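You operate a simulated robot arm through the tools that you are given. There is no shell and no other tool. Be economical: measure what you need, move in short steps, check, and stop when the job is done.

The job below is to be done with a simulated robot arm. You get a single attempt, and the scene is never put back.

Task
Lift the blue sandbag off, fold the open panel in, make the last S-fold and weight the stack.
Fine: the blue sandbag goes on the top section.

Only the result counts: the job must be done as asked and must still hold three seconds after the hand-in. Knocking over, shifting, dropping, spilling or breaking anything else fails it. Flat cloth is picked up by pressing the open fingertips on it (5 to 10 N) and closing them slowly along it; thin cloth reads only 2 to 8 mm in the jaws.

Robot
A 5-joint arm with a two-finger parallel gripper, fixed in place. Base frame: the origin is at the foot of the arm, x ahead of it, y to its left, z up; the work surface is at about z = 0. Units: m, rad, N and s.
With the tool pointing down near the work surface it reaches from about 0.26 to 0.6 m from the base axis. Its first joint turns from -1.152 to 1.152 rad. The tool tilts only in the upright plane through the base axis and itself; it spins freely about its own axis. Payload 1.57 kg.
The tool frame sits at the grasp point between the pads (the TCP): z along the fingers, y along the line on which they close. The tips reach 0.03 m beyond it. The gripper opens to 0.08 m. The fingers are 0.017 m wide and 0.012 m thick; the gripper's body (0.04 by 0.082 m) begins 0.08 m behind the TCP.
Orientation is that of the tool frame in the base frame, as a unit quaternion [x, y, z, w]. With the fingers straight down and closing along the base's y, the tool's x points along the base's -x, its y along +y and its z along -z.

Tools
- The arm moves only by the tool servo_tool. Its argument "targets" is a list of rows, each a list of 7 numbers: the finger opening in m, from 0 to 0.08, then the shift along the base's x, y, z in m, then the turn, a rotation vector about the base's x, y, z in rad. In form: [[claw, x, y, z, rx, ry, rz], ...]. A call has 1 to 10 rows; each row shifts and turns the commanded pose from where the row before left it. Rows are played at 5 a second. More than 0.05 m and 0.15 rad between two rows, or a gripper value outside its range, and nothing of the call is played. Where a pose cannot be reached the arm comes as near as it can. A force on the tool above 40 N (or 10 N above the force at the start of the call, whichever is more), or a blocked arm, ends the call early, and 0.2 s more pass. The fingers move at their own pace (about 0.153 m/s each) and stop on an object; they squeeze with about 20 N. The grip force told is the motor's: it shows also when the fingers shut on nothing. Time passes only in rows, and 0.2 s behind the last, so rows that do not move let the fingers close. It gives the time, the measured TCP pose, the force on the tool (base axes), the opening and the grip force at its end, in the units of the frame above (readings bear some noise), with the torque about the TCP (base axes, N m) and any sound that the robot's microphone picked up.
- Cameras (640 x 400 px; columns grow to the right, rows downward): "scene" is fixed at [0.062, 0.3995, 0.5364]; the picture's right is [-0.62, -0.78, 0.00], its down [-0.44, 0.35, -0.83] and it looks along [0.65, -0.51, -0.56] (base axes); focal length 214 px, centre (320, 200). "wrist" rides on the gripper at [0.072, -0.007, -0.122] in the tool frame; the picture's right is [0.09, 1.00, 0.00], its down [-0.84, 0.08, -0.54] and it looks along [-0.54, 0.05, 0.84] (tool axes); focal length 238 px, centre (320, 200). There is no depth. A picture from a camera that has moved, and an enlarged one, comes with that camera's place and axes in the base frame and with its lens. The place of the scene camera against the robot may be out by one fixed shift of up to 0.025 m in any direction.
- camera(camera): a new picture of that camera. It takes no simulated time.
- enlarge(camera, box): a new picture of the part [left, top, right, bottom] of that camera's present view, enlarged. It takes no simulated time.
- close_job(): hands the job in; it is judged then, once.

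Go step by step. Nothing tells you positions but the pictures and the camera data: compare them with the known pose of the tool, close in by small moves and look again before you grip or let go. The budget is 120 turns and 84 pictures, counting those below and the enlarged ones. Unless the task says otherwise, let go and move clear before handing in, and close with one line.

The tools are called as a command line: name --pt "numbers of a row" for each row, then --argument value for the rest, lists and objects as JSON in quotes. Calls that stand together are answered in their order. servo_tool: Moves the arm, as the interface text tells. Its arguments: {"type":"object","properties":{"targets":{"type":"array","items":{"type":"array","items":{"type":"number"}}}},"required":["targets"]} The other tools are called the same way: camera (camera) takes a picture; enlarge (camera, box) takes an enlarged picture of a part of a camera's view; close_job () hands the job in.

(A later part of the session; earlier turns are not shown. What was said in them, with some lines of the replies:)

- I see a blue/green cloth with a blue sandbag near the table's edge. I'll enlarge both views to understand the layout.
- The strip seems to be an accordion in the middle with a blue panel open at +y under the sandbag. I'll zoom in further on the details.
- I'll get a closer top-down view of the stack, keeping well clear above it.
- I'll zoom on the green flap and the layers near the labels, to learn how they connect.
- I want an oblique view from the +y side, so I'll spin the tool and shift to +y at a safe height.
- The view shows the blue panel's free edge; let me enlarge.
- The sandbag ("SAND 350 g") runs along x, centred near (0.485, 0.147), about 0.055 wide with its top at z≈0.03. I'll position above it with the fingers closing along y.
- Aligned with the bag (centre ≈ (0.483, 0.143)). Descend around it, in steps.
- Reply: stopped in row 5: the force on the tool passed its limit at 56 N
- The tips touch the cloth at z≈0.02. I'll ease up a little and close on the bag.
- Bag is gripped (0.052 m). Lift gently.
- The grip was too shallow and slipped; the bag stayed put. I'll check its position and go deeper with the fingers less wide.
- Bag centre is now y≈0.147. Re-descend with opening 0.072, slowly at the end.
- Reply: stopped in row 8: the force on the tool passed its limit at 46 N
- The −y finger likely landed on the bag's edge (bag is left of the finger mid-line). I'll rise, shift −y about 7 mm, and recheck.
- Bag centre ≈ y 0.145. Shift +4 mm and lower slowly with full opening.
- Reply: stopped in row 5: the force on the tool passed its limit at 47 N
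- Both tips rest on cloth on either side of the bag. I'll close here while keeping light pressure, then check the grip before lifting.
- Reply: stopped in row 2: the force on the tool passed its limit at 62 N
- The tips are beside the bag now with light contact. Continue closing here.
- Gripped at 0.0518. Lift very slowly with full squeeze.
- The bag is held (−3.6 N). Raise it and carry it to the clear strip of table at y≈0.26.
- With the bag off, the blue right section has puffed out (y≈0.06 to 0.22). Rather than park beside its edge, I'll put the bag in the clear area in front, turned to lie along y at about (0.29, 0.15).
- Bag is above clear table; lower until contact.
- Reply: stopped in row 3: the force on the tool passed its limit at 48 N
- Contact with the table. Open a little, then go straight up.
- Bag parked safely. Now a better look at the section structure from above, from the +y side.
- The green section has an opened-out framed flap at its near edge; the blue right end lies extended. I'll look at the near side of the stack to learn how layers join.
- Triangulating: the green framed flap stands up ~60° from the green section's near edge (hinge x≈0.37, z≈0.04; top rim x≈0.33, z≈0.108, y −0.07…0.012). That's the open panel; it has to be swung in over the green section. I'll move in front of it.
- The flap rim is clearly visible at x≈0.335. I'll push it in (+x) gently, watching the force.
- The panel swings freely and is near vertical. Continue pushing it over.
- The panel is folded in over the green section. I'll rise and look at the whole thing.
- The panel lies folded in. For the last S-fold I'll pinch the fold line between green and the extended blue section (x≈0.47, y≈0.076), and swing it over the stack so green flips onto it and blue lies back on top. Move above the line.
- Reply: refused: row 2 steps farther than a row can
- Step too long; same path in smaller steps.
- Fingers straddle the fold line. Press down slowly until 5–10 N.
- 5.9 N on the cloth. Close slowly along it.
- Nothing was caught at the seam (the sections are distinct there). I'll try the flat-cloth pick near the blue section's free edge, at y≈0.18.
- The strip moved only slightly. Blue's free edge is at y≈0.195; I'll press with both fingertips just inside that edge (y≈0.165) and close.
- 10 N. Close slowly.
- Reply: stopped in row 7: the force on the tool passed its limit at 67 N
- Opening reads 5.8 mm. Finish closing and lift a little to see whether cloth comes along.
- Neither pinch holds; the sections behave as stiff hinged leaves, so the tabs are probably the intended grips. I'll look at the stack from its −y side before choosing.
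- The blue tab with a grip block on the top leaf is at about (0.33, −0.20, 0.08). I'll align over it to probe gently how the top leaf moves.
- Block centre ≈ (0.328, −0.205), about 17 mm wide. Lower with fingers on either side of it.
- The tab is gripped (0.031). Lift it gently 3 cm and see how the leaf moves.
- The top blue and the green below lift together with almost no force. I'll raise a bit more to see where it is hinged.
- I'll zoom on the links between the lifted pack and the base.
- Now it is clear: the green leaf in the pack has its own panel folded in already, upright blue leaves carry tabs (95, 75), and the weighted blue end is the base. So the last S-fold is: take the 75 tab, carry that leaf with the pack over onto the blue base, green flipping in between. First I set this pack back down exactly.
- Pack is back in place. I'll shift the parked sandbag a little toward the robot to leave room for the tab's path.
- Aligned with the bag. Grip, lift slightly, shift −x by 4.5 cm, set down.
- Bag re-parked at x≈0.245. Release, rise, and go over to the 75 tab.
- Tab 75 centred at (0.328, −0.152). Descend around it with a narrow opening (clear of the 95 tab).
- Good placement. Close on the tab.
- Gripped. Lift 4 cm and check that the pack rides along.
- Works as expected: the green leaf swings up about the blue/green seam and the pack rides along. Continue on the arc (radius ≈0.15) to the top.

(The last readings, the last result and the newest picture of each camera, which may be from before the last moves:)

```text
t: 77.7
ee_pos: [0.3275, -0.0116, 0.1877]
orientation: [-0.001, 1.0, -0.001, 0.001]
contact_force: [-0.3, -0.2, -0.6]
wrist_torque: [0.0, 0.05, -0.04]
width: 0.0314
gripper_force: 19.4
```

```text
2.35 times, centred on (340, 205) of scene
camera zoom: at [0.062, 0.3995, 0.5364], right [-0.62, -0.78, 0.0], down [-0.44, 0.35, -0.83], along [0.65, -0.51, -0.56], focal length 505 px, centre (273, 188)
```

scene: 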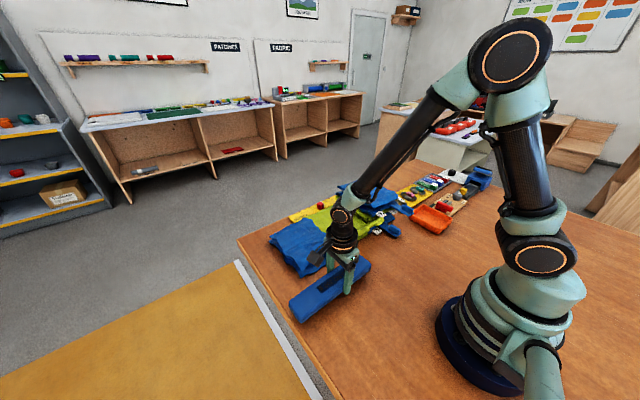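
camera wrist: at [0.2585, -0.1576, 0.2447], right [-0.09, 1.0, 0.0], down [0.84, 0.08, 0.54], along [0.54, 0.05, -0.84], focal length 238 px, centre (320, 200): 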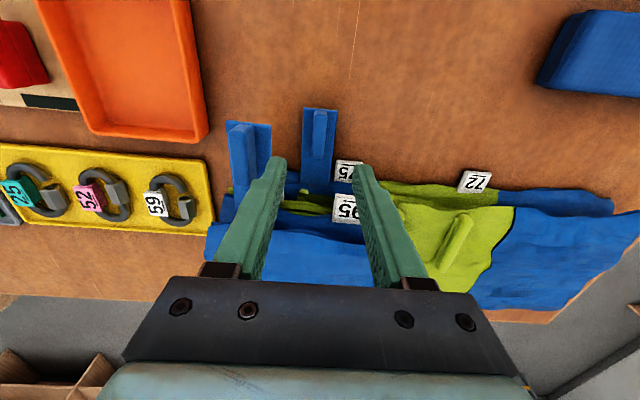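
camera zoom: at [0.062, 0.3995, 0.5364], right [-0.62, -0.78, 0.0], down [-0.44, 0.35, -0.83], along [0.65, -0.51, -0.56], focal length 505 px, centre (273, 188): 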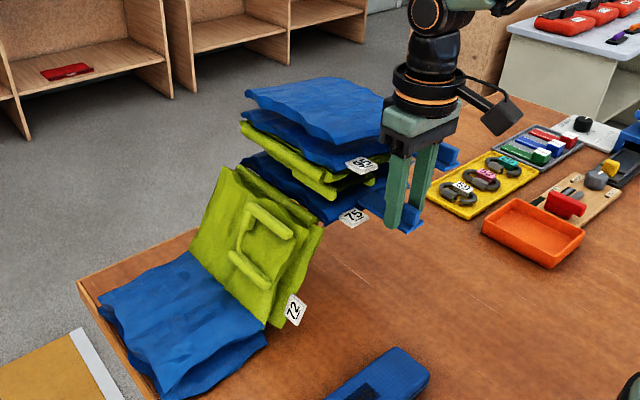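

The fold is going well. Continue over and down, stopping to check before contact.

servo_tool --pt "0.0 0 0.0187 -0.001 0 0 0" --pt "0.0 0 0.0187 -0.001 0 0 0" --pt "0.0 0 0.0178 -0.0056 0 0 0" --pt "0.0 0 0.0178 -0.0056 0 0 0" --pt "0.0 0 0.0159 -0.0099 0 0 0" --pt "0.0 0 0.0159 -0.0099 0 0 0" --pt "0.0 0 0.013 -0.0135 0 0 0" --pt "0.0 0 0.013 -0.0135 0 0 0" --pt "0.0 0 0 0 0 0 0"

enlarge --camera "scene" --box '[250, 150, 430, 300]'

```text
t: 79.7
ee_pos: [0.3274, 0.1169, 0.1287]
orientation: [0.0, 1.0, 0.0, 0.0]
contact_force: [-0.2, 0.2, 0.4]
wrist_torque: [-0.02, 0.13, 0.09]
width: 0.0316
gripper_force: 20.1
```

```text
2.67 times, centred on (340, 225) of scene
camera zoom: at [0.062, 0.3995, 0.5364], right [-0.62, -0.78, 0.0], down [-0.44, 0.35, -0.83], along [0.65, -0.51, -0.56], focal length 572 px, centre (267, 133)
```

zoom: 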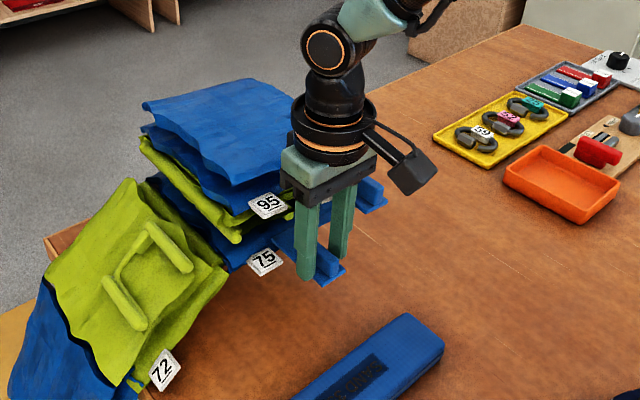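

The base slid: with the bag off, the green leaf pushed the blue base toward +y instead of passing vertical. I'll retrace up and back, which drags the base back onto the table.

servo_tool --pt "0.0 0 -0.02 0.02 0 0 0" --pt "0.0 0 -0.02 0.02 0 0 0" --pt "0.0 0 -0.022 0.01 0 0 0" --pt "0.0 0 -0.022 0 0 0 0" --pt "0.0 0 -0.022 0 0 0 0" --pt "0.0 0 -0.022 0 0 0 0" --pt "0.0 0 -0.022 0 0 0 0" --pt "0.0 0 -0.022 0 0 0 0" --pt "0.0 0 -0.022 -0.01 0 0 0" --pt "0.0 0 -0.022 -0.015 0 0 0"

enlarge --camera "scene" --box '[220, 130, 430, 310]'

```text
t: 81.9
ee_pos: [0.3284, -0.0971, 0.1565]
orientation: [-0.001, 1.0, 0.0, 0.002]
contact_force: [-0.1, 0.1, 0.7]
wrist_torque: [0.01, 0.17, 0.02]
width: 0.0317
gripper_force: 19.8
```

```text
2.22 times, centred on (325, 220) of scene
camera zoom: at [0.062, 0.3995, 0.5364], right [-0.62, -0.78, 0.0], down [-0.44, 0.35, -0.83], along [0.65, -0.51, -0.56], focal length 477 px, centre (309, 156)
```

zoom: 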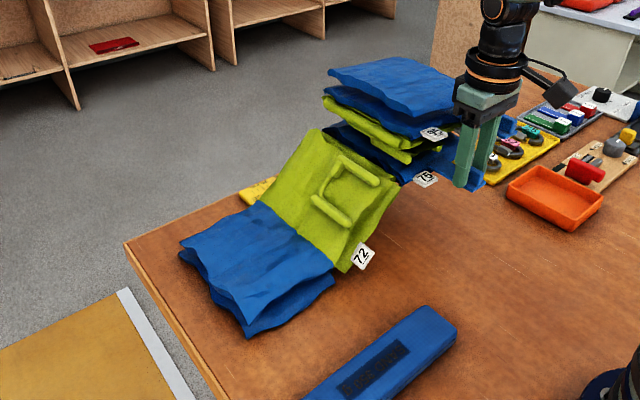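

The base is back on the table. Now I'll pull up to get the green leaf taut and vertical before passing over, drawing the base slightly −y.

servo_tool --pt "0.0 0 -0.015 0.0 0 0 0" --pt "0.0 0 -0.005 0.01 0 0 0" --pt "0.0 0 0.01 0.015 0 0 0" --pt "0.0 0 0.015 0.015 0 0 0" --pt "0.0 0 0.015 0.012 0 0 0" --pt "0.0 0 0.01 0.008 0 0 0" --pt "0.0 0 0 0.006 0 0 0" --pt "0.0 0 0 0 0 0 0"

enlarge --camera "scene" --box '[220, 110, 430, 310]'

```text
t: 83.7
ee_pos: [0.329, -0.0678, 0.2227]
orientation: [-0.001, 1.0, 0.0, 0.001]
contact_force: [0.3, 0.3, -1.9]
wrist_torque: [-0.04, 0.24, 0.03]
width: 0.0313
gripper_force: 20.4
```

```text
2.00 times, centred on (325, 210) of scene
camera zoom: at [0.062, 0.3995, 0.5364], right [-0.62, -0.78, 0.0], down [-0.44, 0.35, -0.83], along [0.65, -0.51, -0.56], focal length 429 px, centre (310, 180)
```

zoom: 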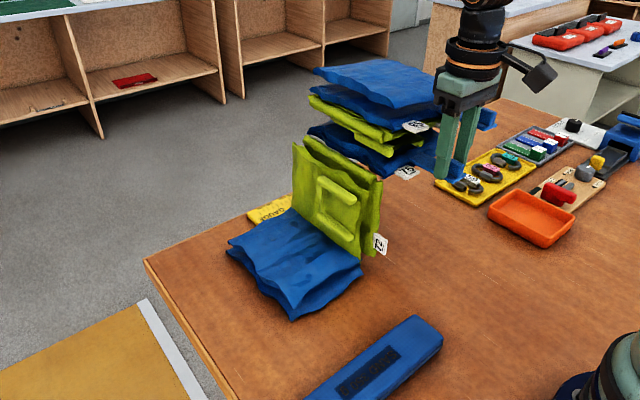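

The leaf is now essentially vertical and taut. Pass over to +y and lower, staying inside the arc so the base isn't pulled.

servo_tool --pt "0.0 0 0.015 -0.003 0 0 0" --pt "0.0 0 0.015 -0.005 0 0 0" --pt "0.0 0 0.015 -0.008 0 0 0" --pt "0.0 0 0.015 -0.01 0 0 0" --pt "0.0 0 0.015 -0.011 0 0 0" --pt "0.0 0 0.015 -0.011 0 0 0" --pt "0.0 0 0.014 -0.012 0 0 0" --pt "0.0 0 0.014 -0.012 0 0 0"

enlarge --camera "scene" --box '[230, 130, 430, 300]'

```text
t: 85.5
ee_pos: [0.3279, 0.0504, 0.146]
orientation: [-0.002, 1.0, 0.0, 0.0]
contact_force: [-1.3, 0.6, -0.3]
wrist_torque: [0.07, 0.25, 0.02]
width: 0.0298
gripper_force: 20.0
```

```text
2.35 times, centred on (330, 215) of scene
camera zoom: at [0.062, 0.3995, 0.5364], right [-0.62, -0.78, 0.0], down [-0.44, 0.35, -0.83], along [0.65, -0.51, -0.56], focal length 505 px, centre (296, 165)
```

zoom: 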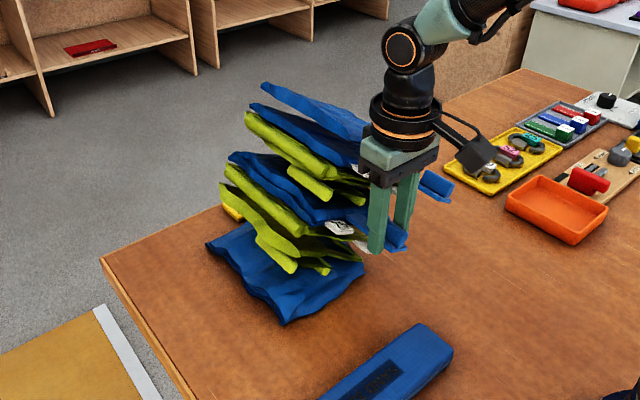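

The green leaf flipped; the pack now sits above the blue base, slightly tilted. Lower it gently, drifting +y to align with the base.

servo_tool --pt "0.0 0 0.006 -0.008 0 0 0" --pt "0.0 0 0.006 -0.008 0 0 0" --pt "0.0 0 0.005 -0.008 0 0 0" --pt "0.0 0 0.003 -0.007 0 0 0" --pt "0.0 0 0 -0.005 0 0 0" --pt "0.0 0 0 -0.004 0 0 0" --pt "0.0 0 0 0 0 0 0"

enlarge --camera "scene" --box '[250, 150, 410, 290]'

```text
t: 87.1
ee_pos: [0.3277, 0.0695, 0.1071]
orientation: [0.0, 1.0, 0.0, 0.0]
contact_force: [-1.1, -0.6, 2.7]
wrist_torque: [0.24, 0.06, 0.03]
width: 0.0225
gripper_force: 20.1
```

```text
2.86 times, centred on (330, 220) of scene
camera zoom: at [0.062, 0.3995, 0.5364], right [-0.62, -0.78, 0.0], down [-0.44, 0.35, -0.83], along [0.65, -0.51, -0.56], focal length 613 px, centre (291, 143)
```

zoom: 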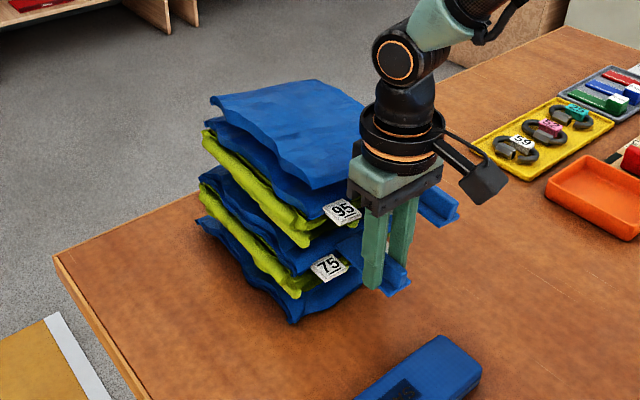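

The stack of five leaves is in place and resting on the base. Release gently and rise.

servo_tool --pt "0.025 0 0 -0.001 0 0 0" --pt "0.032 0 0 0 0 0 0" --pt "0.038 0 0 0 0 0 0" --pt "0.04 0 0 0 0 0 0" --pt "0.04 -0.004 0 0.01 0 0 0" --pt "0.04 -0.004 0 0.02 0 0 0" --pt "0.04 0 0 0.04 0 0 0" --pt "0.04 0 0 0.045 0 0 0"

camera --camera "wrist"

```text
t: 88.9
ee_pos: [0.3181, 0.0703, 0.2248]
orientation: [-0.001, 1.0, 0.001, 0.0]
contact_force: [-0.5, -0.2, 0.1]
wrist_torque: [0.0, -0.01, 0.06]
width: 0.0402
gripper_force: 0.1
```

```text
3 pictures are left
camera wrist: at [0.2454, 0.0641, 0.3462], right [-0.09, 1.0, 0.0], down [0.84, 0.08, 0.54], along [0.54, 0.05, -0.84], focal length 238 px, centre (320, 200)
```

wrist: 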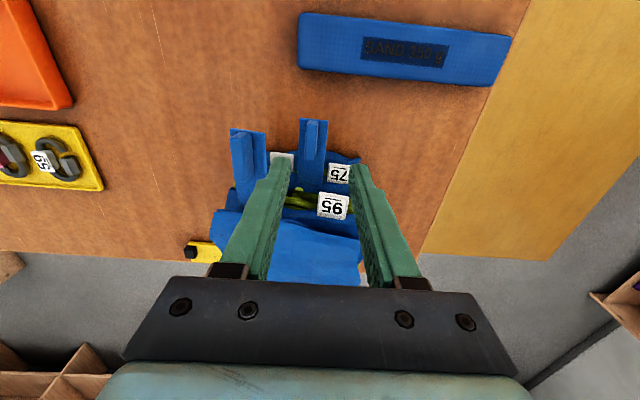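

The stack is complete, with leaf 95 (blue) on top, centred at about (0.475, 0.043). Now fetch the sandbag; its centre is about (0.244, 0.158) with its long side along y.

servo_tool --pt "0.075 -0.0073 0.0088 0 0 0 -0.15" --pt "0.075 -0.0073 0.0088 0 0 0 -0.15" --pt "0.075 -0.0073 0.0088 0 0 0 -0.15" --pt "0.075 -0.0073 0.0088 0 0 0 -0.15" --pt "0.075 -0.0073 0.0088 0 0 0 -0.15" --pt "0.075 -0.0073 0.0088 0 0 0 -0.15" --pt "0.075 -0.0073 0.0088 0 0 0 -0.15" --pt "0.075 -0.0073 0.0088 0 0 0 -0.15" --pt "0.075 -0.0073 0.0088 0 0 0 -0.15" --pt "0.075 -0.0073 0.0088 0 0 0 -0.15"

servo_tool --pt "0.075 0 0 -0.04 0 0 -0.07" --pt "0.075 0 0 -0.04 0 0 0" --pt "0.075 0 0 -0.04 0 0 0" --pt "0.075 0 0 -0.03 0 0 0" --pt "0.075 0 0 0 0 0 0"

```text
t: 91.1
ee_pos: [0.2454, 0.1581, 0.2221]
orientation: [0.682, 0.731, -0.001, 0.0]
contact_force: [-1.1, 0.3, 0.0]
wrist_torque: [-0.02, -0.04, -0.01]
width: 0.0748
gripper_force: 0.1
```

```text
t: 92.3
ee_pos: [0.2487, 0.1594, 0.0749]
orientation: [0.706, 0.708, 0.0, 0.001]
contact_force: [0.1, 0.6, 0.2]
wrist_torque: [-0.01, 0.02, 0.04]
width: 0.0748
gripper_force: 0.1
```

servo_tool --pt "0.075 -0.003 0 -0.02 0 0 0" --pt "0.075 0 0 -0.012 0 0 0" --pt "0.075 0 0 -0.004 0 0 0" --pt "0.055 0 0 0 0 0 0" --pt "0.03 0 0 0 0 0 0" --pt "0.0 0 0 0 0 0 0" --pt "0.0 0 0 0 0 0 0" --pt "0.0 0 0 0.005 0 0 0" --pt "0.0 0 0 0.015 0 0 0"

```text
t: 94.3
ee_pos: [0.2428, 0.1582, 0.0585]
orientation: [0.706, 0.708, 0.0, 0.0]
contact_force: [-0.4, 0.7, -3.3]
wrist_torque: [0.0, -0.04, 0.02]
width: 0.052
gripper_force: 20.0
```

Bag held and balanced. Raise, then carry over the stack while turning it along x.

servo_tool --pt "0.0 0 0 0.025 0 0 0" --pt "0.0 0 0 0.035 0 0 0" --pt "0.0 0 0 0.035 0 0 0" --pt "0.0 0 0 0.035 0 0 0" --pt "0.0 0 0 0.035 0 0 0" --pt "0.0 0 0 0.03 0 0 0"

servo_tool --pt "0.0 0.0232 -0.0115 0 0 0 0.15" --pt "0.0 0.0232 -0.0115 0 0 0 0.15" --pt "0.0 0.0232 -0.0115 0 0 0 0.15" --pt "0.0 0.0232 -0.0115 0 0 0 0.15" --pt "0.0 0.0232 -0.0115 0 0 0 0.15" --pt "0.0 0.0232 -0.0115 0 0 0 0.15" --pt "0.0 0.0232 -0.0115 0 0 0 0.15" --pt "0.0 0.0232 -0.0115 0 0 0 0.15" --pt "0.0 0.0232 -0.0115 0 0 0 0.15" --pt "0.0 0.0232 -0.0115 0 0 0 0.15"

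servo_tool --pt "0.0 0 0 -0.02 0 0 0.07" --pt "0.0 0 0 -0.015 0 0 0" --pt "0.0 0 0 0 0 0 0"

enlarge --camera "scene" --box '[250, 110, 430, 290]'

```text
t: 95.7
ee_pos: [0.2446, 0.1607, 0.2511]
orientation: [0.706, 0.708, 0.0, 0.0]
contact_force: [-0.6, 0.2, -3.1]
wrist_torque: [0.02, -0.01, 0.01]
width: 0.0517
gripper_force: 20.1
```

```text
t: 97.9
ee_pos: [0.4731, 0.0425, 0.2518]
orientation: [0.034, 0.999, -0.001, 0.001]
contact_force: [0.0, -0.2, -3.3]
wrist_torque: [-0.01, 0.02, 0.01]
width: 0.0519
gripper_force: 19.5
```

```text
t: 98.7
ee_pos: [0.473, 0.0435, 0.2168]
orientation: [-0.001, 1.0, 0.0, 0.001]
contact_force: [-0.3, 0.0, -2.5]
wrist_torque: [0.02, 0.0, 0.03]
width: 0.0517
gripper_force: 20.0
```

```text
2.22 times, centred on (340, 200) of scene
camera zoom: at [0.062, 0.3995, 0.5364], right [-0.62, -0.78, 0.0], down [-0.44, 0.35, -0.83], along [0.65, -0.51, -0.56], focal length 477 px, centre (276, 200)
```

zoom: 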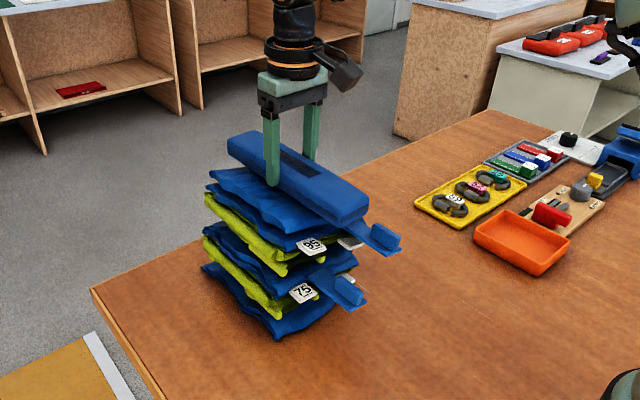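

The bag is over the top leaf. Lower slowly until it rests.

servo_tool --pt "0.0 0 0 -0.012 0 0 0" --pt "0.0 0 0 -0.01 0 0 0" --pt "0.0 0 0 -0.006 0 0 0" --pt "0.0 0 0 -0.004 0 0 0" --pt "0.0 0 0 -0.003 0 0 0" --pt "0.0 0 0 0 0 0 0"

```text
t: 100.1
ee_pos: [0.4766, 0.0428, 0.1829]
orientation: [-0.001, 1.0, 0.0, 0.002]
contact_force: [1.6, -1.0, 9.9]
wrist_torque: [0.28, -0.52, -0.09]
width: 0.053
gripper_force: 19.8
```

The bag rests on the stack (10 N up). Ease off slightly and release.

servo_tool --pt "0.0 0 0 0.002 0 0 0" --pt "0.0 0 0 0 0 0 0"

```text
t: 100.7
ee_pos: [0.4757, 0.0436, 0.1846]
orientation: [0.0, 1.0, 0.0, 0.001]
contact_force: [3.0, -4.2, 5.3]
wrist_torque: [0.11, -0.58, -0.2]
width: 0.0533
gripper_force: 19.8
```

servo_tool --pt "0.054 0 0 0.001 0 0 0" --pt "0.058 0 0 0 0 0 0" --pt "0.066 0 0 0 0 0 0" --pt "0.072 0 0 0 0 0 0" --pt "0.072 0 0 0.01 0 0 0" --pt "0.072 0 0 0.02 0 0 0" --pt "0.072 0 0 0.04 0 0 0" --pt "0.072 0 0 0.04 0 0 0"

enlarge --camera "scene" --box '[250, 110, 430, 290]'

```text
t: 102.5
ee_pos: [0.4764, 0.0455, 0.2942]
orientation: [-0.001, 1.0, 0.0, 0.0]
contact_force: [-0.2, 0.2, -0.6]
wrist_torque: [0.0, -0.04, -0.01]
width: 0.0718
gripper_force: 0.1
```

```text
2.22 times, centred on (340, 200) of scene
camera zoom: at [0.062, 0.3995, 0.5364], right [-0.62, -0.78, 0.0], down [-0.44, 0.35, -0.83], along [0.65, -0.51, -0.56], focal length 477 px, centre (276, 200)
```

zoom: 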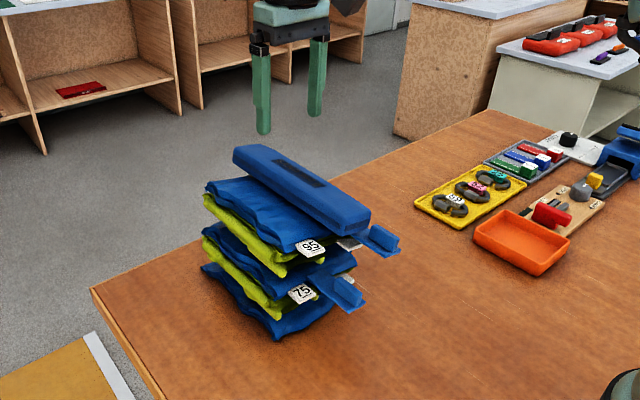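

The bag is on the top section. Let it settle a couple of seconds and move clear, then take the last picture.

servo_tool --pt "0.072 -0.02 0 0.02 0 0 0" --pt "0.072 -0.03 0 0.02 0 0 0" --pt "0.072 -0.03 0 0.02 0 0 0" --pt "0.072 0 0 0 0 0 0" --pt "0.072 0 0 0 0 0 0" --pt "0.072 0 0 0 0 0 0" --pt "0.072 0 0 0 0 0 0" --pt "0.072 0 0 0 0 0 0" --pt "0.072 0 0 0 0 0 0" --pt "0.072 0 0 0 0 0 0"

camera --camera "wrist"

```text
t: 104.7
ee_pos: [0.3938, 0.0461, 0.3533]
orientation: [-0.001, 1.0, -0.001, 0.001]
contact_force: [-0.6, 0.4, -0.1]
wrist_torque: [0.05, 0.01, 0.03]
width: 0.072
gripper_force: 0.1
```

```text
0 pictures are left
camera wrist: at [0.3208, 0.0379, 0.477], right [-0.09, 1.0, 0.0], down [0.84, 0.08, 0.54], along [0.54, 0.05, -0.84], focal length 238 px, centre (320, 200)
```

wrist: 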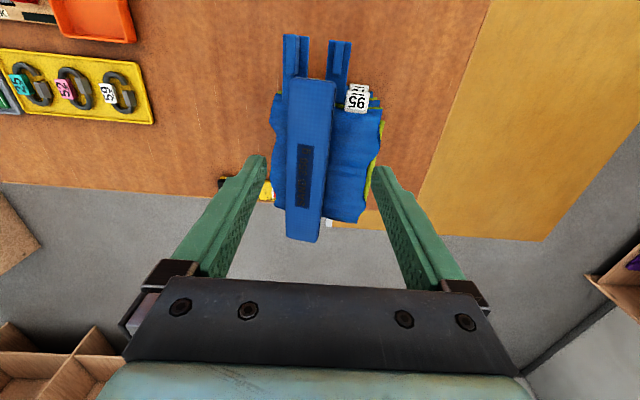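

The bag lies fully on the top section, about 2 cm off its centre line, and looks settled after two seconds. The arm is clear, so I'm handing in.

close_job

```text
The job is handed in.
```

The green panel is folded in, the last S-fold is made, and the blue sandbag rests on the top section (95), about 2 cm off its centre line. During the fold the strip slid toward the table's +y edge once. I drew it back, so the finished stack stands a little nearer the centre of the table than the strip's weighted end did.
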